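You operate a simulated robot arm through the tools that you are given. There is no shell and no other tool. Be economical: measure what you need, move in short steps, check, and stop when the job is done.

The job below is to be done with a simulated robot arm. You get a single attempt, and the scene is never put back.

TASK
Open the huller gap to 3, brush the chaff dust off the bench and put the funnel lid on.
Fine: brush back where it stood. Set down upright: brush. What is to be rubbed or washed off counts as gone when no trace of it is left.

Only the result counts: the job must be done as asked and must still hold three seconds after the hand-in. Knocking over, shifting, dropping, spilling or breaking anything else fails it. A push-on lid holds only when it is set on centred and level and pressed home; a screw cap is set on level and turned clockwise until tight.

THE ROBOT
A 6-joint arm with a two-finger parallel gripper, fixed in place. Base frame: the origin is at the foot of the arm, x ahead of it, y to its left, z up; the work surface is at about z = 0.8. Units: m, degrees, N and s.
With the tool pointing down near the work surface it reaches from about 0.36 to 0.82 m from the base axis. Its first joint turns from -166.0 to 166.0 degrees. Payload 3.91 kg.
The TCP is the grasp point between the finger pads, 0.03 m short of the fingertips. In the tool frame z runs along the fingers and y along their closing line. The gripper opens to 0.11 m. The fingers are 0.02 m wide and 0.01 m thick; the gripper's body (0.048 by 0.112 m) begins 0.055 m behind the TCP.
Orientation is told as [roll, pitch, yaw] about the base's x, y, z axes, in that order, counted from this pose: with the fingers straight down and closing along the base's y, the tool's x points along the base's -x, its y along +y and its z along -z.

THE INTERFACE
- The arm moves only by the tool step_arm. Its argument "commands" is a list that holds one entry, the list of rows, each a list of 6 numbers: the shift along the base's x, y, z in units of 150 mm (1.0 is 150 mm), then the turn, a rotation vector about the base's x, y, z in units of 120 degrees (1.0 is 120 degrees). In form: [[[tx, ty, tz, ax, ay, az], ...]]. A call has 1 to 10 rows; each row is the pose to reach, as a shift and turn from the pose commanded when the call began. "jaw" is the finger opening in m, from 0 to 0.11, set as the call begins (left out, the last holds). A call with a number of a shift or a turn outside -1 to 1 is refused whole. Each row takes 0.2 s and may step no farther than 0.05 m and 8.6 degrees from the row before; otherwise, or with a gripper value out of range, the whole call is refused. A pose out of reach is approached as far as the arm can. The call stops where the force on the tool passes 40 N (or 10 N more than at its start, if that is more) or the arm is blocked; 0.2 s more then pass. Each finger travels about 0.045 m/s and halts on what it meets, pressing with about 36 N; the grip force reading is that of the motor and also rises with nothing between the fingers. The clock runs only during rows and for 0.2 s after the last one: add rows that repeat a pose to give the fingers time. The reply holds the time, the measured pose of the TCP, the force on the tool along the base axes, the opening and the grip force, in the units named above and with some noise, with the torque about the TCP (base axes, N m) and any sound that the robot's microphone picked up, and new pictures: "views" is both (left out), scene, wrist or none.
- Cameras (640 x 400 px; columns grow to the right, rows downward): "scene" is fixed at [0.3931, 0.6452, 1.4074]; the picture's right is [-0.66, 0.75, 0.00], its down [0.68, 0.60, -0.43] and it looks along [-0.32, -0.28, -0.90] (base axes); focal length 234 px, centre (320, 200). "wrist" rides on the gripper at [0.077, 0.007, -0.115] in the tool frame; the picture's right is [-0.09, 1.00, 0.00], its down [-0.80, -0.07, -0.59] and it looks along [-0.59, -0.05, 0.80] (tool axes); focal length 270 px, centre (320, 200). There is no depth. A picture from a camera that has moved, and an enlarged one, comes with that camera's place and axes in the base frame and with its lens. The place of the scene camera against the robot may be out by one fixed shift of up to 0.018 m in any direction.
- lift_body(by): slides the trunk up (or, below 0, down) by that many m; the arm rides with it, the base frame stays. It gives what a move gives, with no picture.
- zoom(camera, box): a new picture of the part [left, top, right, bottom] of that camera's present view, enlarged. It takes no simulated time.
- close_job(): hands the job in; it is judged then, once.

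Go step by step. Nothing tells you positions but the pictures and the camera data: compare them with the known pose of the tool, close in by small moves and look again before you grip or let go. The budget is 120 turns and 200 pictures, counting those below and the enlarged ones. Unless the task says otherwise, let go and move clear before handing in, and close with one line.

The tools are called after "Emit:" by a JSON object that holds its "name" and its "arguments". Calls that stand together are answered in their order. step_arm: Moves the arm, as the interface text tells. Its arguments: {"type":"object","properties":{"commands":{"type":"array"},"jaw":{"type":"number"},"views":{"type":"string","enum":["both","scene","wrist","none"]}},"required":["commands"]} The other tools are called the same way: lift_body (by) slides the trunk up or down; zoom (camera, box) takes an enlarged picture of a part of a camera's view; close_job () hands the job in.

At the start:

```text
t: 0.0
tool_pos: [0.2535, 0.3853, 1.1178]
ee_rot: [0.0, -0.1, 0.0]
force: [-0.4, 1.3, 1.0]
wrist_torque: [0.04, -0.03, 0.04]
grip_width: 0.11
grip_force: 0.0
trunk travel left (down, up): [-0.55, 0.06]
```

scene: 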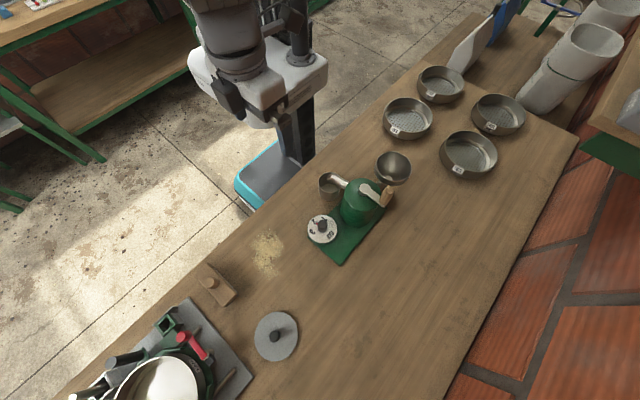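
wrist: 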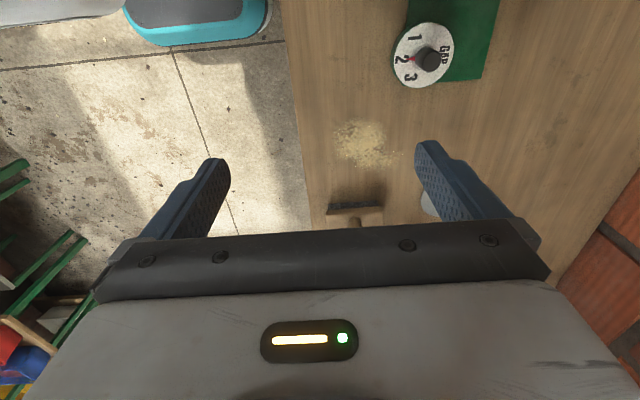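

I see the green huller with a gap dial (at about 2), a dust patch, a brush and a grey disc lid with knob. I'll enlarge the views first to locate them.

Emit:
{"name": "zoom", "arguments": {"camera": "scene", "box": [280, 140, 440, 280]}}

Emit:
{"name": "zoom", "arguments": {"camera": "scene", "box": [60, 220, 320, 400]}}

Emit:
{"name": "zoom", "arguments": {"camera": "wrist", "box": [300, 0, 540, 230]}}

```text
2.86 times, centred on (360, 210) of scene
camera zoom: at [0.3931, 0.6452, 1.4074], right [-0.66, 0.75, 0.0], down [0.68, 0.6, -0.43], along [-0.32, -0.28, -0.9], focal length 670 px, centre (206, 171)
```

zoom: 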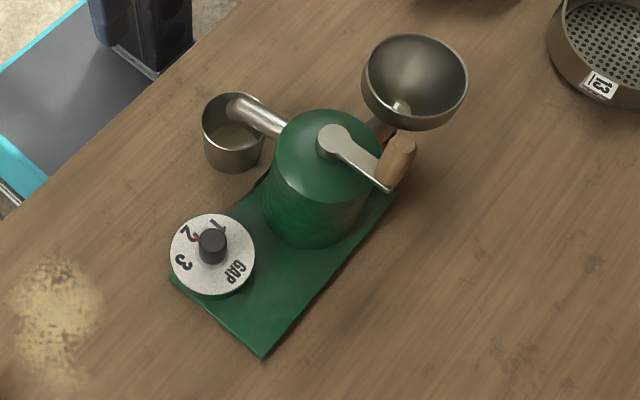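

```text
2.22 times, centred on (190, 310) of scene
camera zoom: at [0.3931, 0.6452, 1.4074], right [-0.66, 0.75, 0.0], down [0.68, 0.6, -0.43], along [-0.32, -0.28, -0.9], focal length 521 px, centre (609, -44)
```

zoom: 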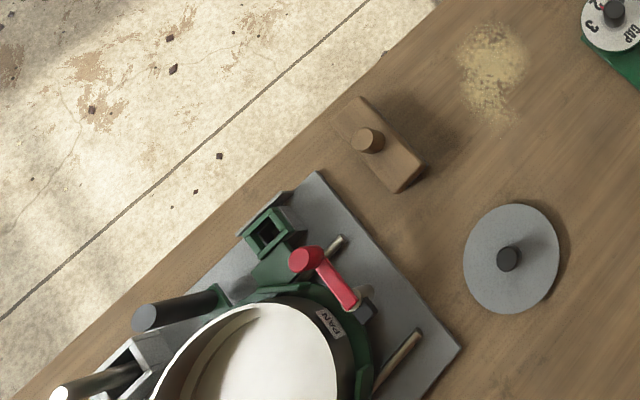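

```text
1.74 times, centred on (420, 115) of wrist
camera zoom: at [0.1768, 0.3922, 1.2316], right [0.09, 1.0, 0.0], down [0.8, -0.07, 0.59], along [0.59, -0.05, -0.8], focal length 470 px, centre (146, 348)
```

zoom: 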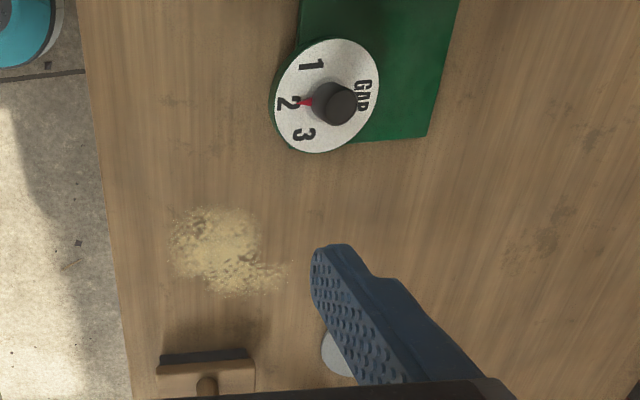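

The scene and wrist views agree: dial knob at about (0.248, 0.526), dust at (0.38, 0.45), brush at (0.51, 0.425), lid at (0.495, 0.606) and funnel at about (0.06, 0.58). I'll move nearer to the dial for a better look.

Emit:
{"name": "step_arm", "arguments": {"commands": [[[-0.07, 0.2, -0.2, 0, 0, 0], [-0.15, 0.4, -0.4, 0, 0, 0], [-0.22, 0.6, -0.55, 0, 0, 0]]], "jaw": 0.06, "views": "wrist"}}

```text
t: 0.8
tool_pos: [0.2203, 0.4765, 1.0342]
ee_rot: [0.0, -0.1, 0.0]
force: [0.2, 0.2, 0.5]
wrist_torque: [0.02, 0.0, -0.01]
grip_width: 0.0601
grip_force: 0.1
trunk travel left (down, up): [-0.55, 0.06]
camera wrist: at [0.1434, 0.4828, 1.1474], right [0.09, 1.0, 0.0], down [0.8, -0.07, 0.59], along [0.59, -0.05, -0.8], focal length 270 px, centre (320, 200)
```

wrist: 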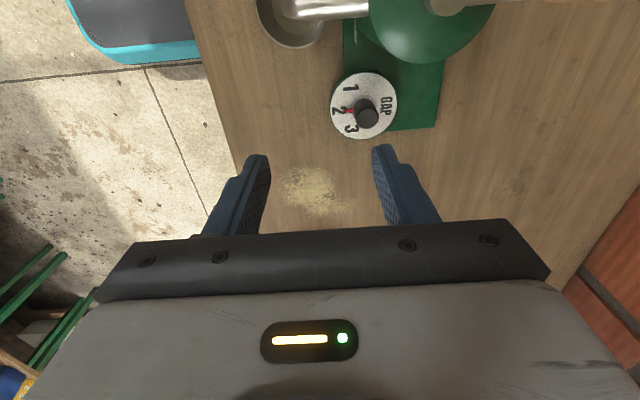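

Emit:
{"name": "zoom", "arguments": {"camera": "wrist", "box": [310, 50, 430, 150]}}

Emit:
{"name": "zoom", "arguments": {"camera": "scene", "box": [300, 205, 348, 250]}}

```text
4.00 times, centred on (370, 100) of wrist
camera zoom: at [0.1434, 0.4828, 1.1474], right [0.09, 1.0, 0.0], down [0.8, -0.07, 0.59], along [0.59, -0.05, -0.8], focal length 1081 px, centre (120, 600)
```

zoom: 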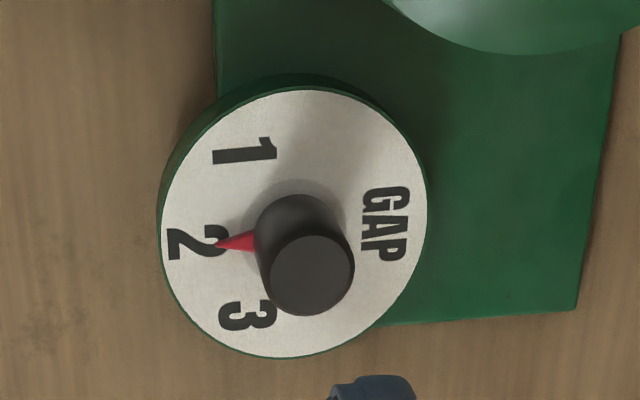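

```text
8.89 times, centred on (324, 228) of scene
camera zoom: at [0.3931, 0.6452, 1.4074], right [-0.66, 0.75, 0.0], down [0.68, 0.6, -0.43], along [-0.32, -0.28, -0.9], focal length 2084 px, centre (284, -44)
```

zoom: 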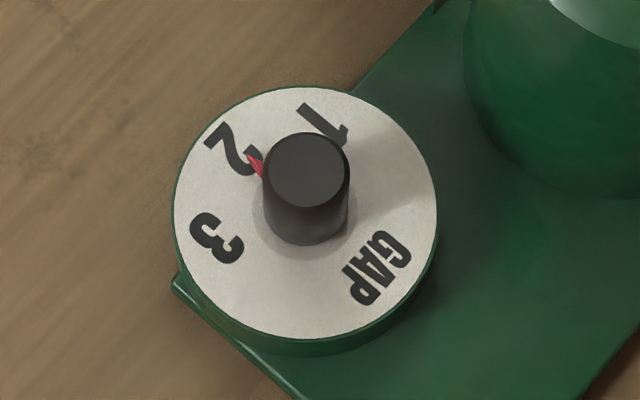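

Knob top is near (0.246, 0.525, 0.869), with the dial face near z 0.831. The labels sit about 60° apart, so 2 to 3 is +60° about z. Next I'll view the huller and funnel to get their heights and clearances.

Emit:
{"name": "step_arm", "arguments": {"commands": [[[-0.23, -0.05, 0.15, 0, 0, 0], [-0.46, -0.1, 0.3, 0, 0, 0], [-0.7, -0.15, 0.45, 0, 0, 0], [-0.93, -0.18, 0.57, 0, 0, 0]]], "views": "both"}}

```text
t: 1.8
tool_pos: [0.0804, 0.4508, 1.1221]
ee_rot: [0.0, 0.0, 0.0]
force: [0.3, -0.1, 0.2]
wrist_torque: [-0.03, 0.02, 0.01]
grip_width: 0.0601
grip_force: 0.2
trunk travel left (down, up): [-0.55, 0.06]
camera wrist: at [0.0033, 0.4565, 1.2344], right [0.09, 1.0, 0.0], down [0.8, -0.07, 0.59], along [0.59, -0.05, -0.8], focal length 270 px, centre (320, 200)
```

scene: 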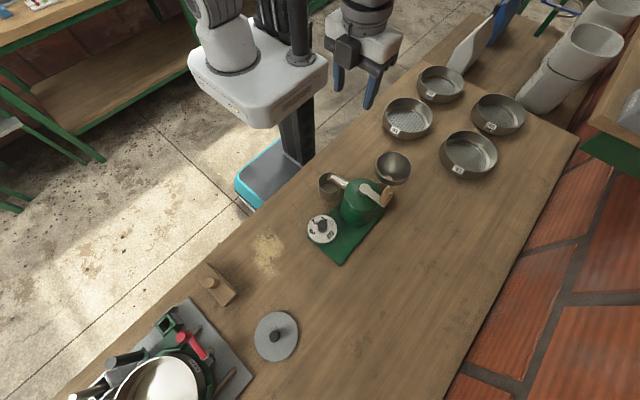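
wrist: 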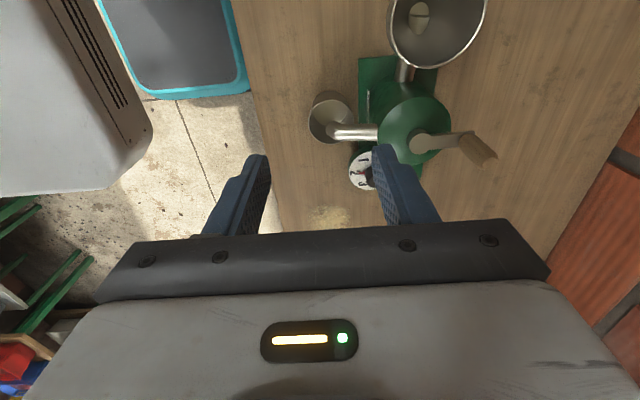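

Emit:
{"name": "zoom", "arguments": {"camera": "wrist", "box": [290, 0, 510, 200]}}

Emit:
{"name": "zoom", "arguments": {"camera": "scene", "box": [310, 140, 420, 240]}}

```text
2.00 times, centred on (400, 100) of wrist
camera zoom: at [0.0033, 0.4565, 1.2344], right [0.09, 1.0, 0.0], down [0.8, -0.07, 0.59], along [0.59, -0.05, -0.8], focal length 541 px, centre (160, 400)
```

zoom: 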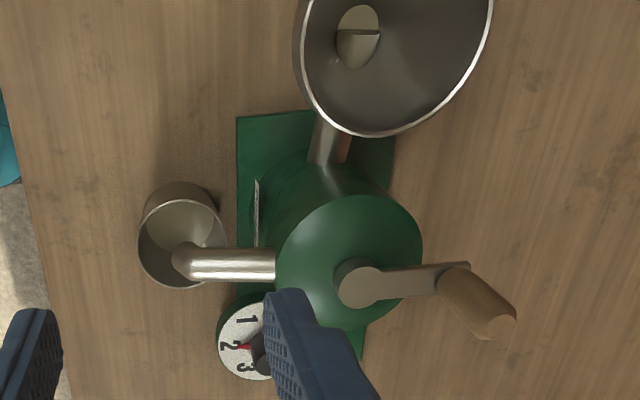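

```text
4.00 times, centred on (365, 190) of scene
camera zoom: at [0.3931, 0.6452, 1.4074], right [-0.66, 0.75, 0.0], down [0.68, 0.6, -0.43], along [-0.32, -0.28, -0.9], focal length 938 px, centre (140, 240)
```

zoom: 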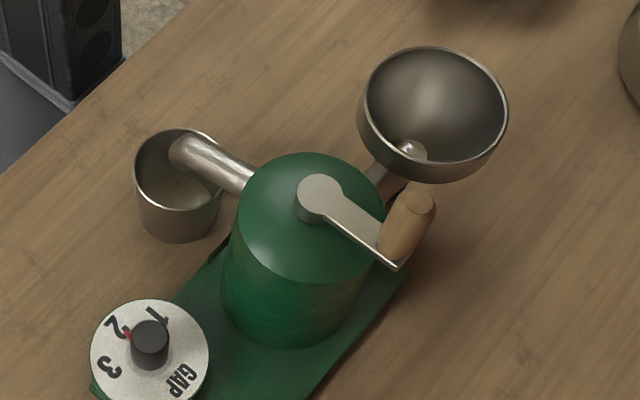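

The huller top is near z 0.935 and its crank handle reaches about 1.0 at (0.141, 0.607). The dial pointer is raised to about z 0.841 on the -y side, so I'll take the knob with fingers roughly along x at yaw -75 and finish at -15.

Emit:
{"name": "step_arm", "arguments": {"commands": [[[0.1, 0.05, -0.06, 0, 0, -0.0625], [0.2, 0.1, -0.12, 0, 0, -0.125], [0.3, 0.15, -0.18, 0, 0, -0.1875], [0.4, 0.2, -0.24, 0, 0, -0.25], [0.5, 0.25, -0.3, 0, 0, -0.3125], [0.6, 0.3, -0.36, 0, 0, -0.375], [0.7, 0.35, -0.42, 0, 0, -0.4375], [0.8, 0.4, -0.48, 0, 0, -0.5], [0.9, 0.45, -0.54, 0, 0, -0.5625], [1.0, 0.49, -0.6, 0, 0, -0.625]]], "views": "both"}}

```text
t: 4.0
tool_pos: [0.2316, 0.5211, 1.0309]
ee_rot: [0.0, -0.1, -75.0]
force: [0.1, 0.5, 0.8]
wrist_torque: [0.0, -0.02, 0.04]
grip_width: 0.0602
grip_force: 0.1
trunk travel left (down, up): [-0.55, 0.06]
camera wrist: at [0.219, 0.597, 1.1442], right [0.99, 0.17, 0.0], down [0.14, -0.79, 0.59], along [0.1, -0.59, -0.8], focal length 270 px, centre (320, 200)
```

scene: 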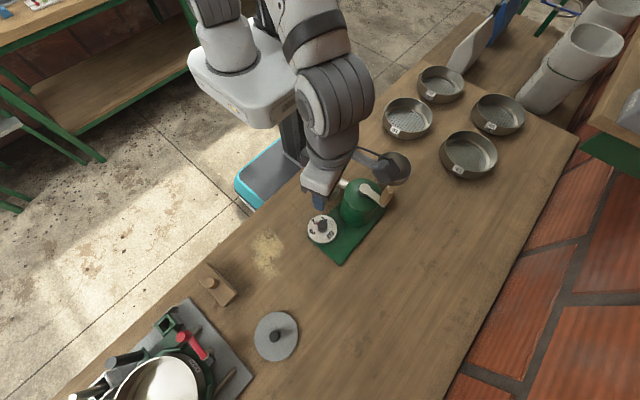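
wrist: 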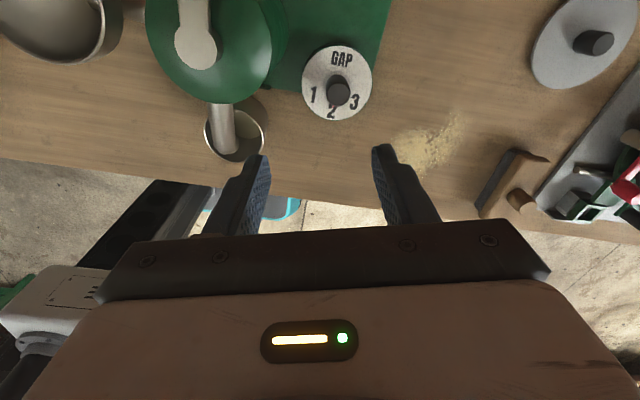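

The dial is clear in this view and the knob is near (0.248, 0.526). I'll come down above it and check the alignment.

Emit:
{"name": "step_arm", "arguments": {"commands": [[[0.05, 0.015, -0.25, 0, 0, 0], [0.11, 0.033, -0.5, 0, 0, 0], [0.11, 0.033, -0.75, 0, 0, 0], [0.11, 0.033, -0.84, 0, 0, 0]]], "views": "wrist"}}

```text
t: 5.0
tool_pos: [0.2476, 0.5277, 0.9042]
ee_rot: [0.1, 0.0, -75.0]
force: [0.0, -0.2, -0.4]
wrist_torque: [-0.04, -0.01, 0.02]
grip_width: 0.06
grip_force: 0.1
trunk travel left (down, up): [-0.55, 0.06]
camera wrist: at [0.2342, 0.6031, 1.0179], right [0.98, 0.17, 0.0], down [0.14, -0.79, 0.59], along [0.1, -0.59, -0.8], focal length 270 px, centre (320, 200)
```

wrist: 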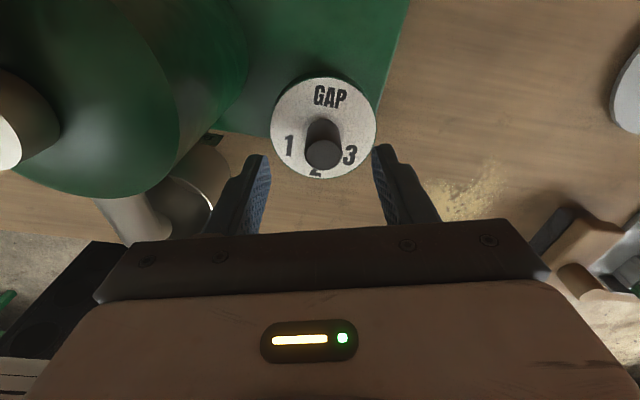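

The knob is centred between the fingers. I'll descend, close on it, and check.

Emit:
{"name": "step_arm", "arguments": {"commands": [[[0, 0, -0.12, 0, 0, 0], [0, 0, -0.225, 0, 0, 0]]], "views": "none"}}

Emit:
{"name": "step_arm", "arguments": {"commands": [[[0, 0, 0, 0, 0, 0], [0, 0, 0, 0, 0, 0], [0, 0, 0, 0, 0, 0], [0, 0, 0, 0, 0, 0]]], "jaw": 0.01, "views": "wrist"}}

```text
t: 5.6
tool_pos: [0.2469, 0.5278, 0.8711]
ee_rot: [0.1, -0.1, -75.0]
force: [-0.1, 0.6, -0.3]
wrist_torque: [-0.02, -0.01, 0.0]
grip_width: 0.0599
grip_force: 0.1
trunk travel left (down, up): [-0.55, 0.06]
```

```text
t: 6.6
tool_pos: [0.2498, 0.5281, 0.8709]
ee_rot: [0.0, 0.1, -75.0]
force: [20.4, 3.1, -1.3]
wrist_torque: [0.18, -0.94, 0.03]
grip_width: 0.0246
grip_force: 44.6
trunk travel left (down, up): [-0.55, 0.06]
camera wrist: at [0.2362, 0.6034, 0.9848], right [0.99, 0.17, 0.0], down [0.14, -0.79, 0.59], along [0.1, -0.58, -0.81], focal length 270 px, centre (320, 200)
```

wrist: 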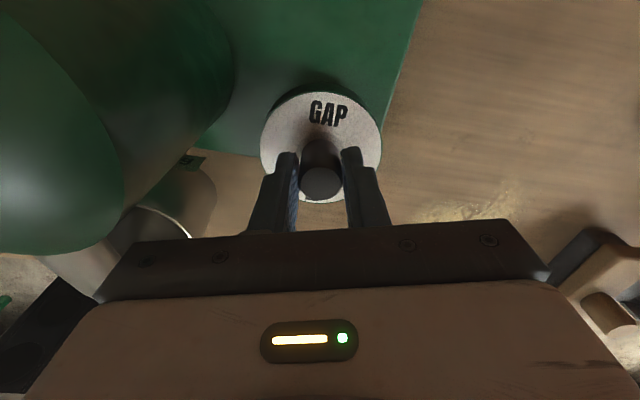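

It is gripped, but the 20 N side force shows the knob sits about 3 mm further in +x. I'll relieve that before turning.

Emit:
{"name": "step_arm", "arguments": {"commands": [[[0.02, 0.002, 0, 0, 0, 0], [0.02, 0.002, 0, 0, 0, 0]]], "views": "none"}}

```text
t: 7.2
tool_pos: [0.2497, 0.527, 0.8711]
ee_rot: [-0.1, 0.0, -75.0]
force: [2.2, 3.6, 2.7]
wrist_torque: [1.04, -0.17, 0.01]
grip_width: 0.0242
grip_force: 44.3
trunk travel left (down, up): [-0.55, 0.06]
```

The forces are low now, so I'll turn +60° about z.

Emit:
{"name": "step_arm", "arguments": {"commands": [[[0, 0, 0, 0, 0, 0.0625], [0, 0, 0, 0, 0, 0.125], [0, 0, 0, 0, 0, 0.1875], [0, 0, 0, 0, 0, 0.25], [0, 0, 0, 0, 0, 0.3125], [0, 0, 0, 0, 0, 0.375], [0, 0, 0, 0, 0, 0.4375], [0, 0, 0, 0, 0, 0.5]]], "views": "both"}}

```text
t: 9.0
tool_pos: [0.2465, 0.5258, 0.8715]
ee_rot: [-0.3, 0.0, -14.8]
force: [-33.4, -7.2, -7.0]
wrist_torque: [0.34, 0.12, -0.06]
grip_width: 0.0244
grip_force: 45.2
trunk travel left (down, up): [-0.55, 0.06]
camera wrist: at [0.1745, 0.5523, 0.9845], right [0.34, 0.94, 0.0], down [0.76, -0.27, 0.6], along [0.56, -0.21, -0.8], focal length 270 px, centre (320, 200)
```

scene: 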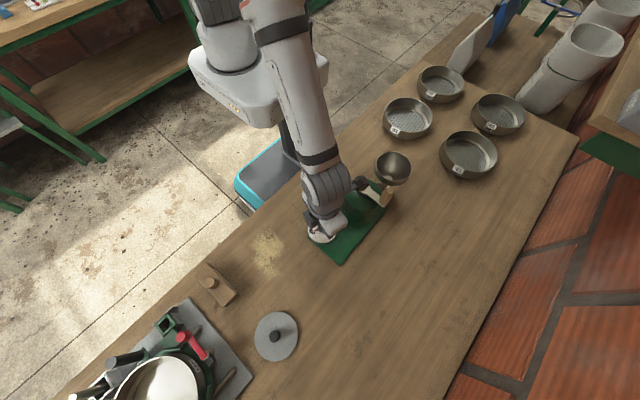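
wrist: 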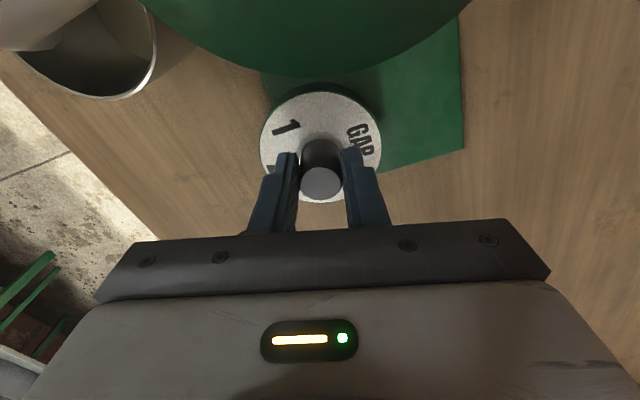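

The knob turned 60°. I'll relieve the side force, open, rise and check the pointer.

Emit:
{"name": "step_arm", "arguments": {"commands": [[[-0.025, -0.005, 0, 0, 0, 0], [-0.025, -0.005, 0, 0, 0, 0]]], "views": "none"}}

Emit:
{"name": "step_arm", "arguments": {"commands": [[[0, 0, 0, 0, 0, 0], [0, 0, 0, 0, 0, 0], [0, 0, 0, 0, 0, 0], [0, 0, 0.25, 0, 0, 0], [0, 0, 0.5, 0, 0, 0], [0, 0, 0.75, 0, 0, 0], [0, 0, 1.0, 0, 0, 0]]], "jaw": 0.06, "views": "wrist"}}

```text
t: 9.6
tool_pos: [0.2482, 0.5256, 0.8711]
ee_rot: [0.0, -0.1, -15.1]
force: [-8.1, -11.2, -11.8]
wrist_torque: [-0.05, -1.27, -0.05]
grip_width: 0.0247
grip_force: 44.8
trunk travel left (down, up): [-0.55, 0.06]
```

```text
t: 11.2
tool_pos: [0.2475, 0.5263, 1.0245]
ee_rot: [0.0, 0.0, -15.0]
force: [0.6, 0.1, -0.4]
wrist_torque: [0.0, 0.01, 0.03]
grip_width: 0.0598
grip_force: 0.2
trunk travel left (down, up): [-0.55, 0.06]
camera wrist: at [0.1744, 0.5521, 1.1374], right [0.34, 0.94, 0.0], down [0.76, -0.28, 0.59], along [0.56, -0.2, -0.8], focal length 270 px, centre (320, 200)
```

wrist: 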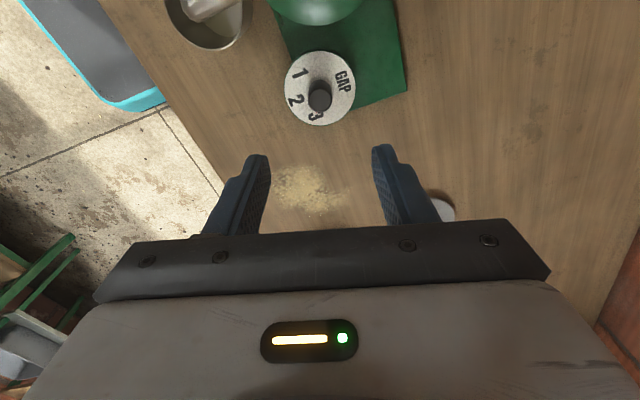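

Emit:
{"name": "zoom", "arguments": {"camera": "wrist", "box": [275, 40, 365, 135]}}

```text
4.21 times, centred on (320, 88) of wrist
camera zoom: at [0.1744, 0.5521, 1.1374], right [0.34, 0.94, 0.0], down [0.76, -0.28, 0.59], along [0.56, -0.2, -0.8], focal length 1138 px, centre (320, 674)
```

zoom: 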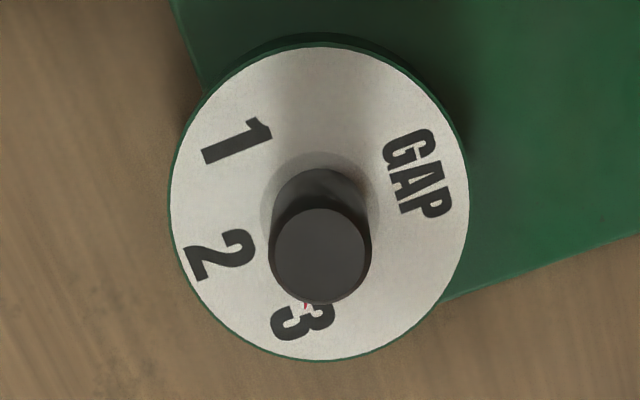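

The pointer looks to be at 3; I'll confirm once the arm is out of the way. Next I'll move to look at the brush.

Emit:
{"name": "step_arm", "arguments": {"commands": [[[0.2, -0.12, 0, 0, 0, 0.03], [0.4, -0.25, 0, 0, 0, 0.06], [0.6, -0.38, 0, 0, 0, 0.09], [0.8, -0.5, 0, 0, 0, 0.125], [1.0, -0.6, 0, 0, 0, 0.125]]], "views": "both"}}

```text
t: 12.4
tool_pos: [0.3984, 0.436, 1.0221]
ee_rot: [0.0, 0.0, 0.0]
force: [0.6, -0.2, -0.8]
wrist_torque: [0.0, -0.02, 0.01]
grip_width: 0.06
grip_force: 0.0
trunk travel left (down, up): [-0.55, 0.06]
camera wrist: at [0.3218, 0.4426, 1.1355], right [0.09, 1.0, 0.0], down [0.8, -0.07, 0.59], along [0.59, -0.05, -0.8], focal length 270 px, centre (320, 200)
```

scene: 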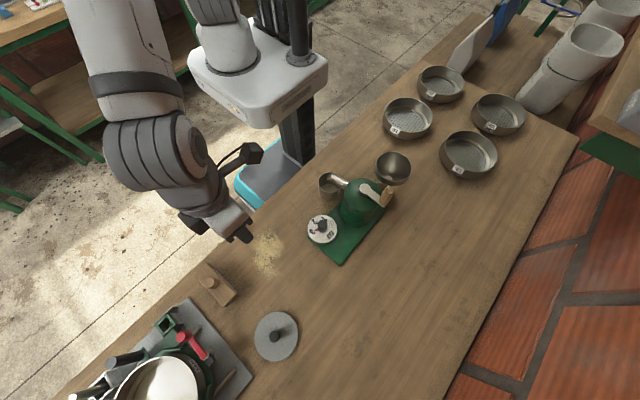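
wrist: 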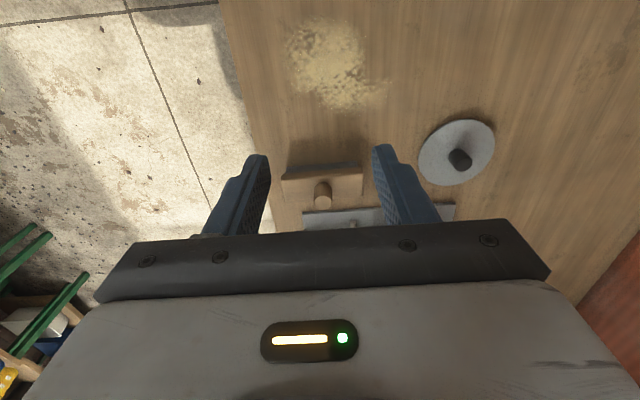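

Emit:
{"name": "zoom", "arguments": {"camera": "scene", "box": [300, 205, 348, 250]}}

Emit:
{"name": "zoom", "arguments": {"camera": "wrist", "box": [260, 0, 400, 220]}}

Emit:
{"name": "zoom", "arguments": {"camera": "scene", "box": [180, 210, 310, 370]}}

```text
8.89 times, centred on (324, 228) of scene
camera zoom: at [0.3931, 0.6452, 1.4074], right [-0.66, 0.75, 0.0], down [0.68, 0.6, -0.43], along [-0.32, -0.28, -0.9], focal length 2084 px, centre (284, -44)
```

zoom: 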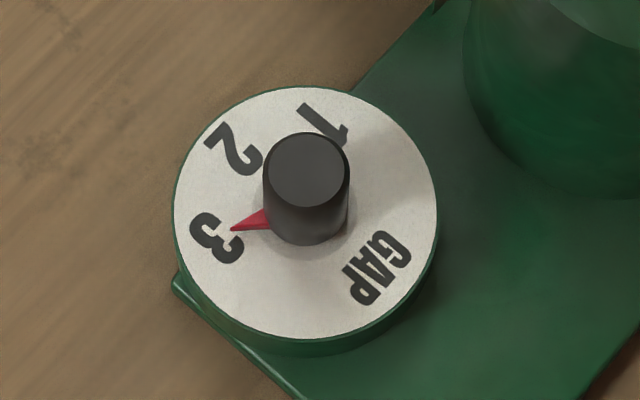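

```text
1.82 times, centred on (330, 110) of wrist
camera zoom: at [0.3218, 0.4426, 1.1355], right [0.09, 1.0, 0.0], down [0.8, -0.07, 0.59], along [0.59, -0.05, -0.8], focal length 491 px, centre (302, 364)
```

zoom: 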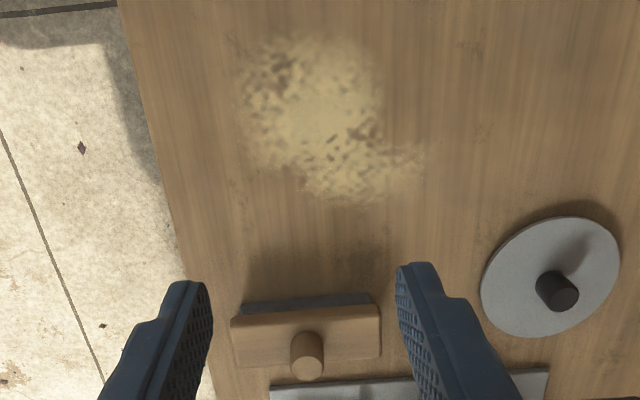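

```text
2.50 times, centred on (245, 290) of scene
camera zoom: at [0.3931, 0.6452, 1.4074], right [-0.66, 0.75, 0.0], down [0.68, 0.6, -0.43], along [-0.32, -0.28, -0.9], focal length 586 px, centre (508, -25)
```

zoom: 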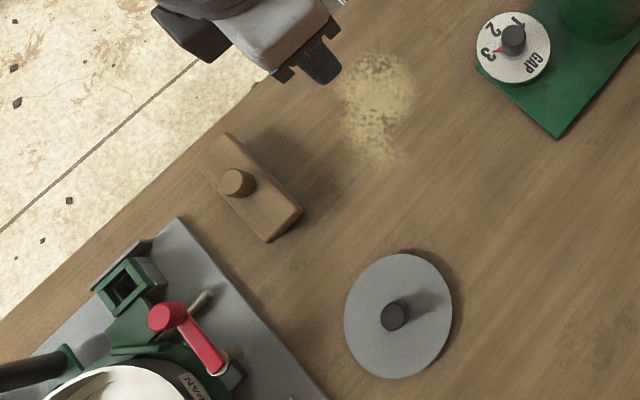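

The pointer is confirmed at 3. The brush is a wood block about 0.106 by 0.046 with an upright peg handle near (0.51–0.52, 0.43), so I'll go over it to refine the grip.

Emit:
{"name": "step_arm", "arguments": {"commands": [[[0.26, -0.02, -0.12, 0, 0, 0], [0.52, -0.04, -0.3, 0, 0, 0], [0.78, -0.04, -0.45, 0, 0, 0]]], "views": "wrist"}}

```text
t: 13.2
tool_pos: [0.518, 0.4312, 0.9538]
ee_rot: [0.1, 0.0, 0.0]
force: [0.0, 0.8, 0.2]
wrist_torque: [-0.01, -0.03, -0.02]
grip_width: 0.0598
grip_force: 0.0
trunk travel left (down, up): [-0.55, 0.06]
camera wrist: at [0.4404, 0.437, 1.0678], right [0.09, 1.0, 0.0], down [0.8, -0.07, 0.59], along [0.59, -0.05, -0.8], focal length 270 px, centre (320, 200)
```

wrist: 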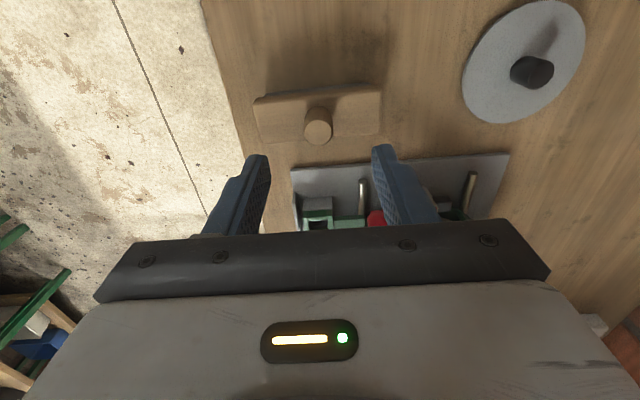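

Emit:
{"name": "zoom", "arguments": {"camera": "wrist", "box": [240, 70, 400, 170]}}

```text
4.00 times, centred on (320, 120) of wrist
camera zoom: at [0.4404, 0.437, 1.0678], right [0.09, 1.0, 0.0], down [0.8, -0.07, 0.59], along [0.59, -0.05, -0.8], focal length 1081 px, centre (320, 520)
```

zoom: 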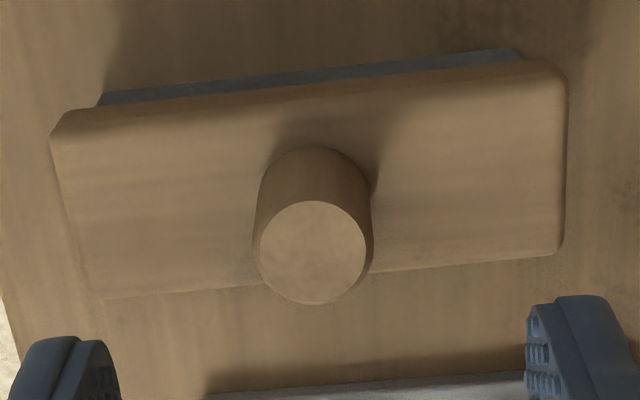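

The two views disagree by about 1 cm on x, so I'll descend partway (still above the peg) and triangulate again.

Emit:
{"name": "step_arm", "arguments": {"commands": [[[0.01, -0.02, -0.17, 0, 0, 0], [0.01, -0.02, -0.33, 0, 0, 0]]], "views": "wrist"}}

```text
t: 13.8
tool_pos: [0.5177, 0.4279, 0.905]
ee_rot: [0.1, 0.0, 0.0]
force: [0.6, 0.0, 0.5]
wrist_torque: [0.01, 0.0, 0.03]
grip_width: 0.0601
grip_force: 0.0
trunk travel left (down, up): [-0.55, 0.06]
camera wrist: at [0.4404, 0.434, 1.0181], right [0.09, 1.0, 0.0], down [0.8, -0.07, 0.59], along [0.59, -0.05, -0.8], focal length 270 px, centre (320, 200)
```

wrist: 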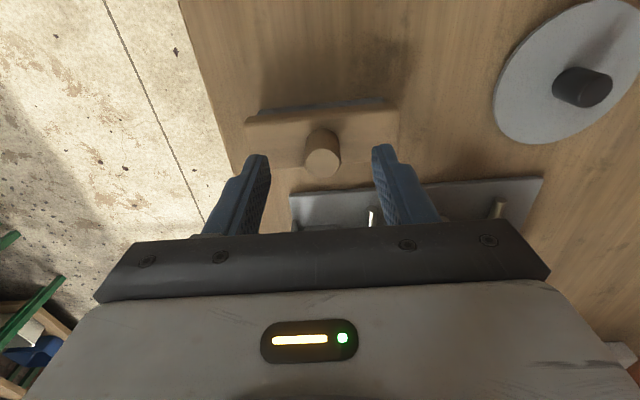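

Triangulated: peg top at (0.527, 0.429, 0.858), block top about 0.829. I'll align and descend so the fingertips stay just above the block.

Emit:
{"name": "step_arm", "arguments": {"commands": [[[0.062, 0.007, -0.1, 0, 0, 0], [0.062, 0.007, -0.27, 0, 0, 0], [0.062, 0.007, -0.27, 0, 0, 0]]], "views": "wrist"}}

```text
t: 14.8
tool_pos: [0.5275, 0.4303, 0.8696]
ee_rot: [0.4, -0.5, -0.1]
force: [-3.8, -2.5, 19.9]
wrist_torque: [-0.8, 0.23, -0.15]
grip_width: 0.0616
grip_force: 1.0
trunk travel left (down, up): [-0.55, 0.06]
stopped in row 3: the force on the tool passed its limit at 42 N (the readings are from after the stop); the commanded pose is now the measured one
camera wrist: at [0.4495, 0.4357, 0.9823], right [0.09, 1.0, 0.01], down [0.8, -0.07, 0.6], along [0.6, -0.05, -0.8], focal length 270 px, centre (320, 200)
```

wrist: 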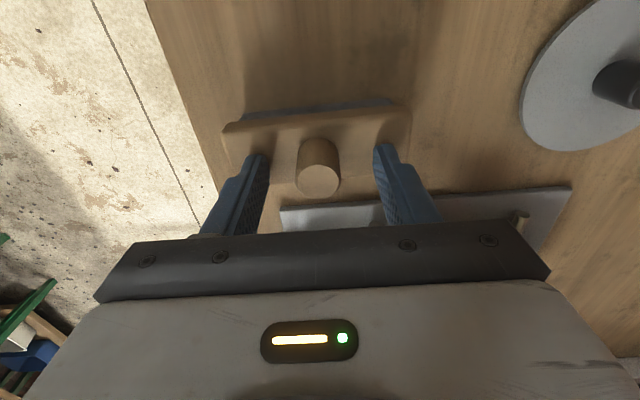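

The fingertips touched the block top (so it is about 8 mm higher than estimated). I'll rise 4 mm and close on the peg.

Emit:
{"name": "step_arm", "arguments": {"commands": [[[-0.01, -0.008, 0.03, 0, 0, 0], [-0.01, -0.008, 0.03, 0, 0, 0]]], "views": "none"}}

Emit:
{"name": "step_arm", "arguments": {"commands": [[[0, 0, 0, 0, 0, 0], [0, 0, 0, 0, 0, 0], [0, 0, 0, 0, 0, 0], [0, 0, 0, 0, 0, 0]]], "jaw": 0.01, "views": "both"}}

```text
t: 15.4
tool_pos: [0.5261, 0.4285, 0.8698]
ee_rot: [0.3, -0.3, 0.1]
force: [0.9, 0.8, 1.2]
wrist_torque: [-0.04, -0.01, 0.02]
grip_width: 0.0599
grip_force: 0.1
trunk travel left (down, up): [-0.55, 0.06]
```

```text
t: 16.4
tool_pos: [0.5261, 0.4284, 0.8711]
ee_rot: [0.2, -0.2, 0.1]
force: [0.0, 0.3, -0.1]
wrist_torque: [0.01, -0.01, 0.0]
grip_width: 0.0228
grip_force: 35.9
trunk travel left (down, up): [-0.55, 0.06]
camera wrist: at [0.4491, 0.4349, 0.9835], right [0.09, 1.0, 0.0], down [0.8, -0.07, 0.6], along [0.6, -0.05, -0.8], focal length 270 px, centre (320, 200)
```

scene: 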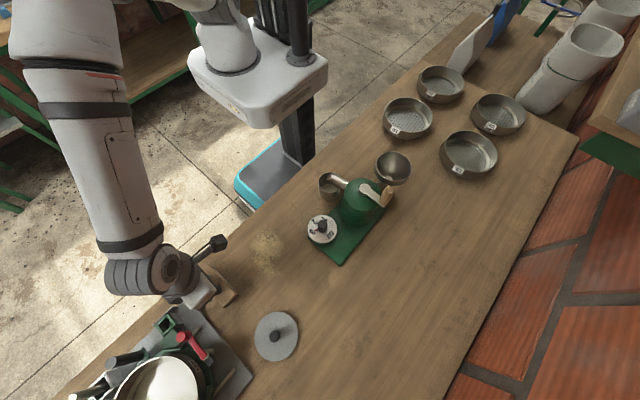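
wrist: 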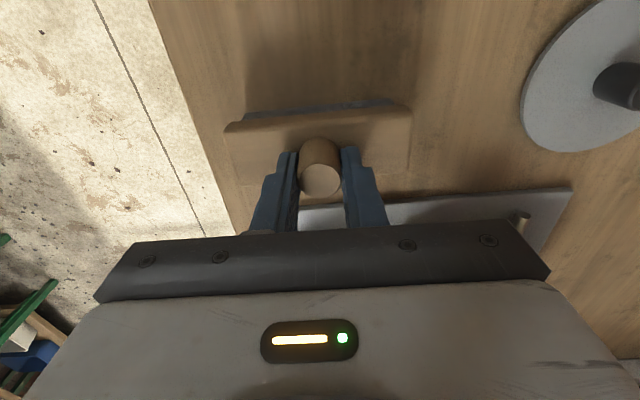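

The brush is gripped with its rest pose at TCP (0.526, 0.428, 0.871). I'll lift it and carry it to the near edge of the dust.

Emit:
{"name": "step_arm", "arguments": {"commands": [[[0, 0, 0.2, 0, 0, 0], [-0.2, 0.05, 0.2, 0, 0, 0], [-0.4, 0.1, 0.2, 0, 0, 0], [-0.6, 0.15, 0.2, 0, 0, 0]]], "views": "both"}}

```text
t: 17.4
tool_pos: [0.4352, 0.4517, 0.9017]
ee_rot: [0.3, -0.3, -0.1]
force: [-0.4, 0.1, -1.2]
wrist_torque: [-0.01, -0.01, 0.03]
grip_width: 0.0229
grip_force: 36.1
trunk travel left (down, up): [-0.55, 0.06]
camera wrist: at [0.358, 0.457, 1.0142], right [0.09, 1.0, 0.01], down [0.8, -0.07, 0.6], along [0.6, -0.05, -0.8], focal length 270 px, centre (320, 200)
```

scene: 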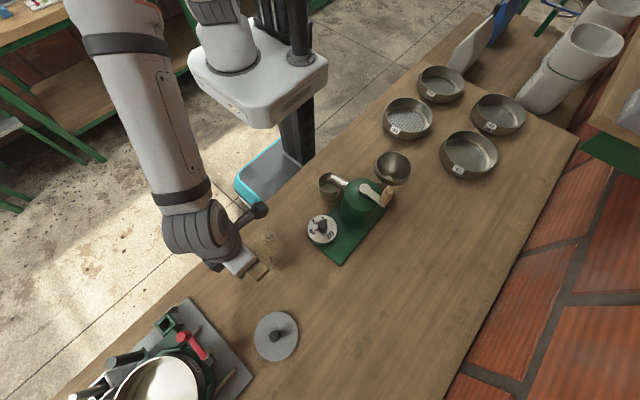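
wrist: 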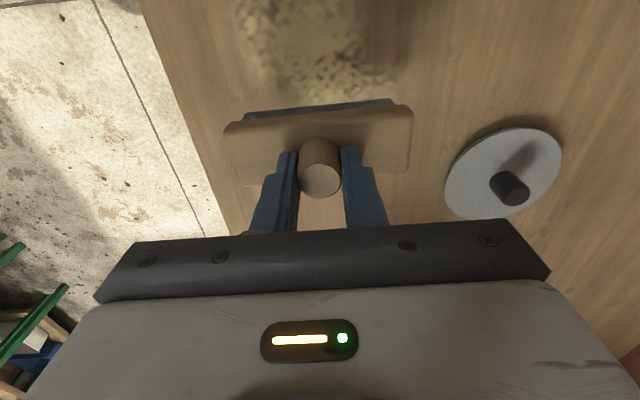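

The brush is held level. I'll lower it to light contact.

Emit:
{"name": "step_arm", "arguments": {"commands": [[[0, 0.0, -0.12, 0, 0, 0], [0, 0.0, -0.2, 0, 0, 0], [0, 0.0, -0.22, 0, 0, 0]]], "views": "none"}}

```text
t: 18.2
tool_pos: [0.4353, 0.4506, 0.8704]
ee_rot: [0.5, -0.4, 0.0]
force: [-1.6, -2.7, 16.6]
wrist_torque: [-0.52, 0.32, -0.01]
grip_width: 0.023
grip_force: 36.2
trunk travel left (down, up): [-0.55, 0.06]
```

Contact at 16 N, so I'll ease off slightly and sweep.

Emit:
{"name": "step_arm", "arguments": {"commands": [[[-0.1, 0, 0.007, 0, 0, 0], [-0.2, 0, 0.007, 0, 0, 0], [-0.3, 0, 0.007, 0, 0, 0], [-0.4, 0, 0.007, 0, 0, 0], [-0.5, 0, 0.007, 0, 0, 0], [-0.6, 0, 0.007, 0, 0, 0], [-0.68, 0, 0.007, 0, 0, 0]]], "views": "both"}}

```text
t: 19.8
tool_pos: [0.3335, 0.4507, 0.8713]
ee_rot: [0.4, -0.4, 0.0]
force: [6.9, 1.5, 23.0]
wrist_torque: [-0.35, -0.26, 0.14]
grip_width: 0.0227
grip_force: 36.4
trunk travel left (down, up): [-0.55, 0.06]
camera wrist: at [0.2558, 0.4565, 0.983], right [0.09, 1.0, 0.01], down [0.8, -0.07, 0.6], along [0.6, -0.05, -0.8], focal length 270 px, centre (320, 200)
```

scene: 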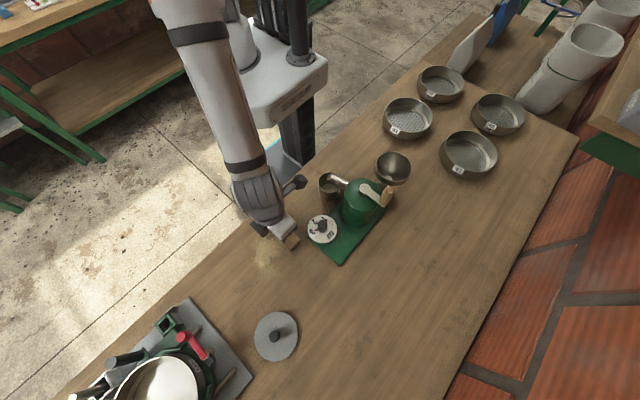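
wrist: 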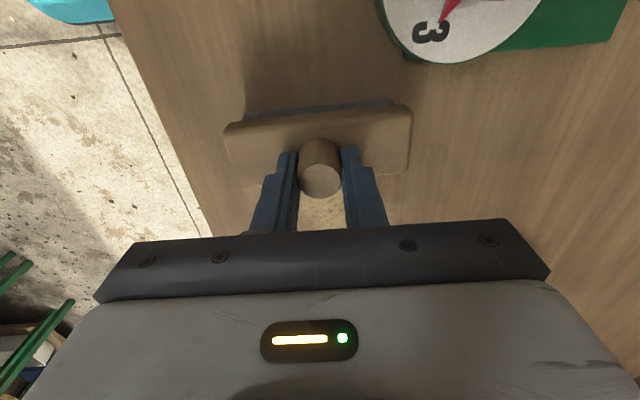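

Some dust remains, so it will need repeated strokes. I'll sweep back and shift lane.

Emit:
{"name": "step_arm", "arguments": {"commands": [[[0.15, 0.08, 0, 0, 0, 0], [0.3, 0.16, 0, 0, 0, 0], [0.45, 0.2, 0, 0, 0, 0], [0.6, 0.2, 0, 0, 0, 0], [0.72, 0.2, 0, 0, 0, 0], [0.6, 0.2, 0, 0, 0, 0], [0.45, 0.2, 0, 0, 0, 0], [0.3, 0.2, 0, 0, 0, 0], [0.15, 0.2, 0, 0, 0, 0], [0.03, 0.2, 0, 0, 0, 0]]], "views": "none"}}

Emit:
{"name": "step_arm", "arguments": {"commands": [[[0.0, -0.15, 0, 0, 0, 0], [0.0, -0.3, 0, 0, 0, 0], [0.15, -0.3, 0, 0, 0, 0], [0.3, -0.3, 0, 0, 0, 0], [0.45, -0.3, 0, 0, 0, 0], [0.6, -0.3, 0, 0, 0, 0], [0.75, -0.3, 0, 0, 0, 0], [0.9, -0.3, 0, 0, 0, 0]]], "views": "both"}}

```text
t: 22.0
tool_pos: [0.3386, 0.48, 0.8709]
ee_rot: [0.3, -0.2, 0.0]
force: [2.2, -0.8, 12.8]
wrist_torque: [-0.24, -0.1, 0.11]
grip_width: 0.0229
grip_force: 36.1
trunk travel left (down, up): [-0.55, 0.06]
```

```text
t: 23.8
tool_pos: [0.4739, 0.4368, 0.8698]
ee_rot: [0.3, -0.2, 0.0]
force: [-1.4, -0.9, 5.2]
wrist_torque: [-0.06, 0.02, -0.1]
grip_width: 0.0228
grip_force: 35.8
trunk travel left (down, up): [-0.55, 0.06]
camera wrist: at [0.3961, 0.4422, 0.9829], right [0.09, 1.0, 0.0], down [0.8, -0.07, 0.6], along [0.6, -0.05, -0.8], focal length 270 px, centre (320, 200)
```

scene: 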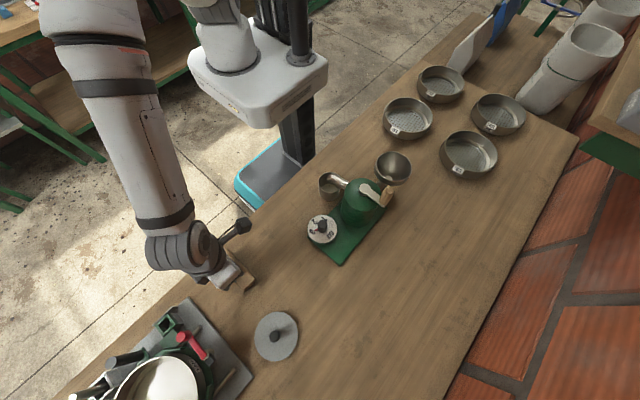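
wrist: 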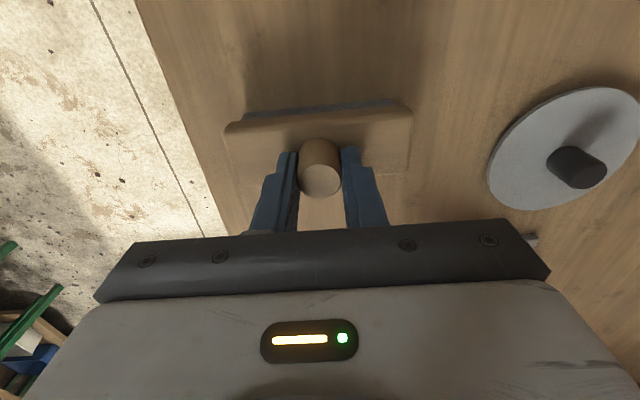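

Emit:
{"name": "zoom", "arguments": {"camera": "scene", "box": [220, 210, 320, 290]}}

Emit:
{"name": "zoom", "arguments": {"camera": "wrist", "box": [160, 0, 480, 120]}}

```text
5.00 times, centred on (270, 250) of scene
camera zoom: at [0.3931, 0.6452, 1.4074], right [-0.66, 0.75, 0.0], down [0.68, 0.6, -0.43], along [-0.32, -0.28, -0.9], focal length 1172 px, centre (570, -50)
```

zoom: 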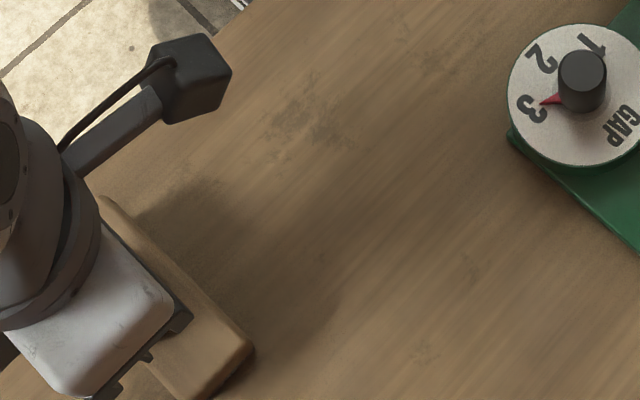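

```text
2.00 times, centred on (320, 60) of wrist
camera zoom: at [0.3961, 0.4422, 0.9829], right [0.09, 1.0, 0.0], down [0.8, -0.07, 0.6], along [0.6, -0.05, -0.8], focal length 541 px, centre (320, 480)
```

zoom: 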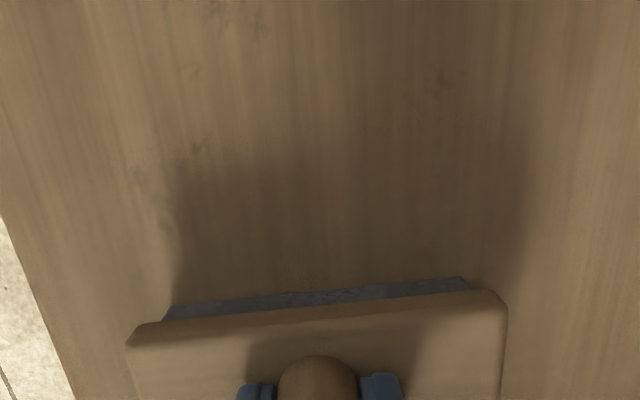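

The dust looks gone, but I'll do one more round over the whole area to be sure no trace is left.

Emit:
{"name": "step_arm", "arguments": {"commands": [[[-0.15, 0.05, 0, 0, 0, 0], [-0.35, 0.05, 0, 0, 0, 0], [-0.55, 0.05, 0, 0, 0, 0], [-0.75, 0.05, 0, 0, 0, 0], [-0.95, 0.05, 0, 0, 0, 0], [-0.95, 0.3, 0, 0, 0, 0], [-0.75, 0.3, 0, 0, 0, 0], [-0.55, 0.3, 0, 0, 0, 0], [-0.35, 0.3, 0, 0, 0, 0], [-0.15, 0.3, 0, 0, 0, 0]]], "views": "none"}}

Emit:
{"name": "step_arm", "arguments": {"commands": [[[0, -0.15, 0.12, 0, 0, 0], [0.15, -0.3, 0.25, 0, 0, 0]]], "views": "both"}}

```text
t: 26.0
tool_pos: [0.4503, 0.4813, 0.8697]
ee_rot: [0.3, -0.4, 0.0]
force: [0.0, -0.2, 6.4]
wrist_torque: [-0.34, 0.11, -0.03]
grip_width: 0.0229
grip_force: 36.3
trunk travel left (down, up): [-0.55, 0.06]
```

```text
t: 26.6
tool_pos: [0.4761, 0.4348, 0.9065]
ee_rot: [0.2, -0.1, 0.0]
force: [0.5, 0.2, 0.4]
wrist_torque: [0.01, -0.02, 0.01]
grip_width: 0.0228
grip_force: 36.1
trunk travel left (down, up): [-0.55, 0.06]
camera wrist: at [0.3978, 0.4406, 1.0187], right [0.09, 1.0, 0.0], down [0.8, -0.07, 0.6], along [0.6, -0.05, -0.8], focal length 270 px, centre (320, 200)
```

scene: 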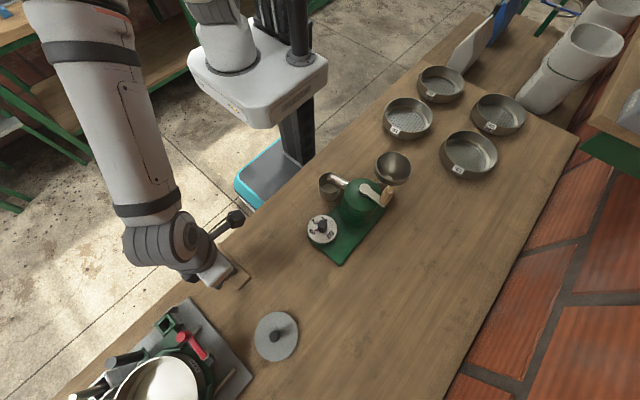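
wrist: 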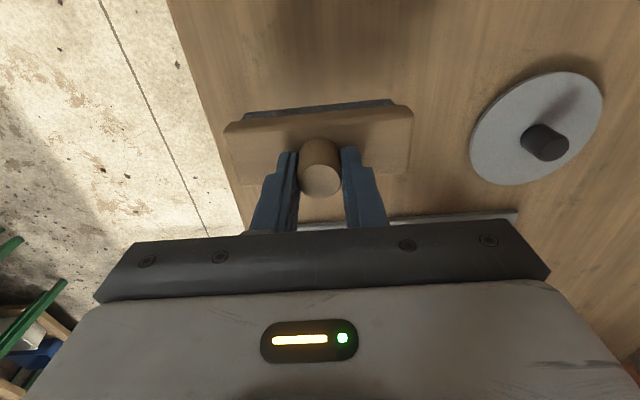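

The bench looks clean. I'm returning the brush to its original spot at (0.526, 0.428).

Emit:
{"name": "step_arm", "arguments": {"commands": [[[0.17, -0.02, 0, 0, 0, 0], [0.333, -0.043, 0, 0, 0, 0], [0.333, -0.043, -0.12, 0, 0, 0], [0.333, -0.043, -0.21, 0, 0, 0], [0.333, -0.043, -0.235, 0, 0, 0]]], "views": "none"}}

```text
t: 27.8
tool_pos: [0.5233, 0.4306, 0.8714]
ee_rot: [0.3, -0.3, 0.0]
force: [0.4, -1.0, -1.3]
wrist_torque: [-0.03, 0.0, 0.0]
grip_width: 0.0229
grip_force: 36.1
trunk travel left (down, up): [-0.55, 0.06]
```

It is 3 mm off in x and 2 mm in y, so I'll correct before touching down.

Emit:
{"name": "step_arm", "arguments": {"commands": [[[0.017, -0.013, 0, 0, 0, 0], [0.017, -0.013, -0.006, 0, 0, 0]]], "views": "none"}}

```text
t: 28.4
tool_pos: [0.5271, 0.4274, 0.8707]
ee_rot: [0.4, -0.3, 0.0]
force: [-0.3, -0.1, 0.9]
wrist_torque: [-0.1, -0.05, 0.01]
grip_width: 0.0227
grip_force: 36.1
trunk travel left (down, up): [-0.55, 0.06]
```

Within noise of its original place and just touching. I'll let go and rise.

Emit:
{"name": "step_arm", "arguments": {"commands": [[[0, 0, -0.004, 0, 0, 0], [0, 0, -0.004, 0, 0, 0], [0, 0, -0.004, 0, 0, 0], [0, 0, 0.0, 0, 0, 0]]], "jaw": 0.06, "views": "none"}}

Emit:
{"name": "step_arm", "arguments": {"commands": [[[0, 0, 0.25, 0, 0, 0], [-0.1, 0.2, 0.5, 0, 0, 0], [-0.25, 0.45, 0.7, 0, 0, 0], [-0.35, 0.7, 0.8, 0, 0, 0], [-0.4, 0.95, 0.8, 0, 0, 0]]], "views": "both"}}

```text
t: 29.4
tool_pos: [0.5264, 0.4281, 0.87]
ee_rot: [0.2, -0.3, 0.0]
force: [0.2, 0.4, -1.0]
wrist_torque: [0.01, -0.01, 0.0]
grip_width: 0.06
grip_force: 0.0
trunk travel left (down, up): [-0.55, 0.06]
```

```text
refused: row 2 steps farther than a row can; nothing moved
```

The brush is released. I'll rise and move toward the lid with shorter steps.

Emit:
{"name": "step_arm", "arguments": {"commands": [[[0, 0, 0.25, 0, 0, 0], [-0.05, 0.1, 0.5, 0, 0, 0], [-0.15, 0.3, 0.65, 0, 0, 0], [-0.25, 0.55, 0.75, 0, 0, 0], [-0.35, 0.8, 0.8, 0, 0, 0], [-0.4, 1.0, 0.8, 0, 0, 0]]], "views": "both"}}

```text
t: 30.8
tool_pos: [0.4669, 0.5789, 0.9895]
ee_rot: [0.2, -0.4, 0.0]
force: [-0.6, 0.1, -0.4]
wrist_torque: [0.02, 0.01, -0.01]
grip_width: 0.0598
grip_force: 0.0
trunk travel left (down, up): [-0.55, 0.06]
camera wrist: at [0.3897, 0.5848, 1.1018], right [0.09, 1.0, 0.0], down [0.8, -0.07, 0.6], along [0.6, -0.05, -0.8], focal length 270 px, centre (320, 200)
```

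scene: 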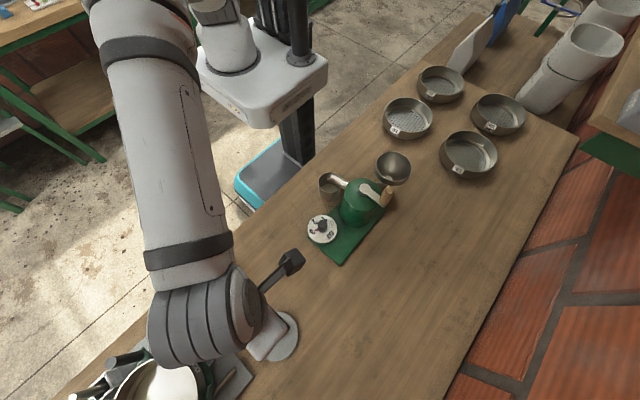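
wrist: 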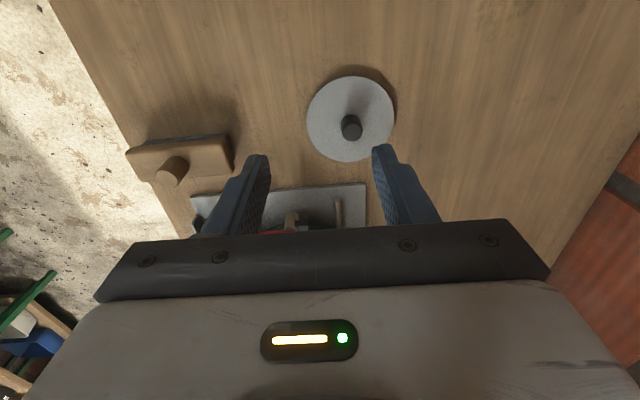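

Knob top looks to be near (0.50, 0.607). I'll enlarge it to refine.

Emit:
{"name": "zoom", "arguments": {"camera": "wrist", "box": [295, 65, 415, 175]}}

```text
3.64 times, centred on (355, 120) of wrist
camera zoom: at [0.3897, 0.5848, 1.1018], right [0.09, 1.0, 0.0], down [0.8, -0.07, 0.6], along [0.6, -0.05, -0.8], focal length 983 px, centre (193, 491)
```

zoom: 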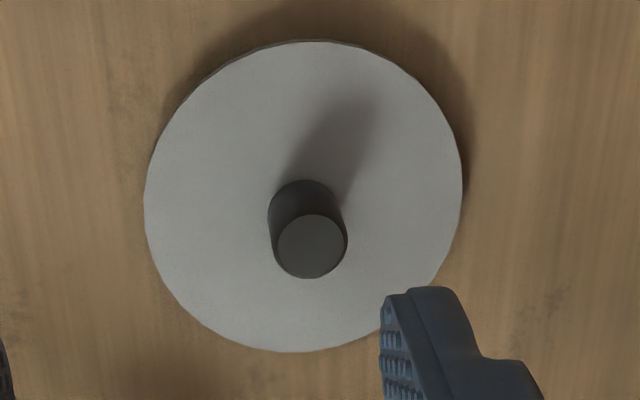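

Lid centre is about (0.497, 0.608) with the knob top near 0.85. I'll move above it, level the tool, and check.

Emit:
{"name": "step_arm", "arguments": {"commands": [[[0.1, 0.1, -0.15, -0.0017, 0.0033, 0], [0.2, 0.194, -0.3, -0.0017, 0.0033, 0], [0.2, 0.194, -0.56, -0.0017, 0.0033, 0]]], "views": "wrist"}}

```text
t: 31.6
tool_pos: [0.4962, 0.6085, 0.906]
ee_rot: [0.1, 0.1, 0.0]
force: [0.3, 1.0, 0.3]
wrist_torque: [0.0, -0.01, -0.01]
grip_width: 0.0601
grip_force: 0.1
trunk travel left (down, up): [-0.55, 0.06]
camera wrist: at [0.4205, 0.6143, 1.0189], right [0.09, 1.0, 0.0], down [0.8, -0.07, 0.59], along [0.59, -0.05, -0.81], focal length 270 px, centre (320, 200)
```

wrist: 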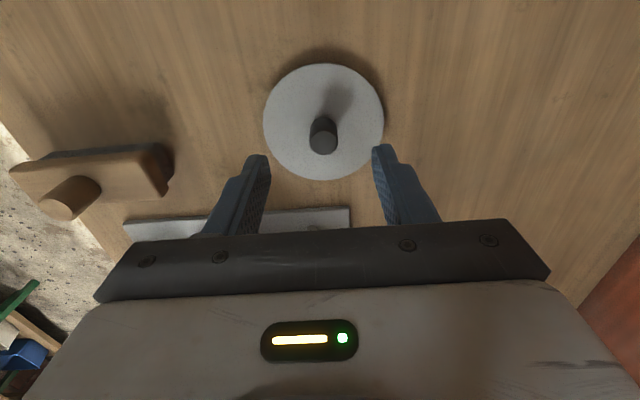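

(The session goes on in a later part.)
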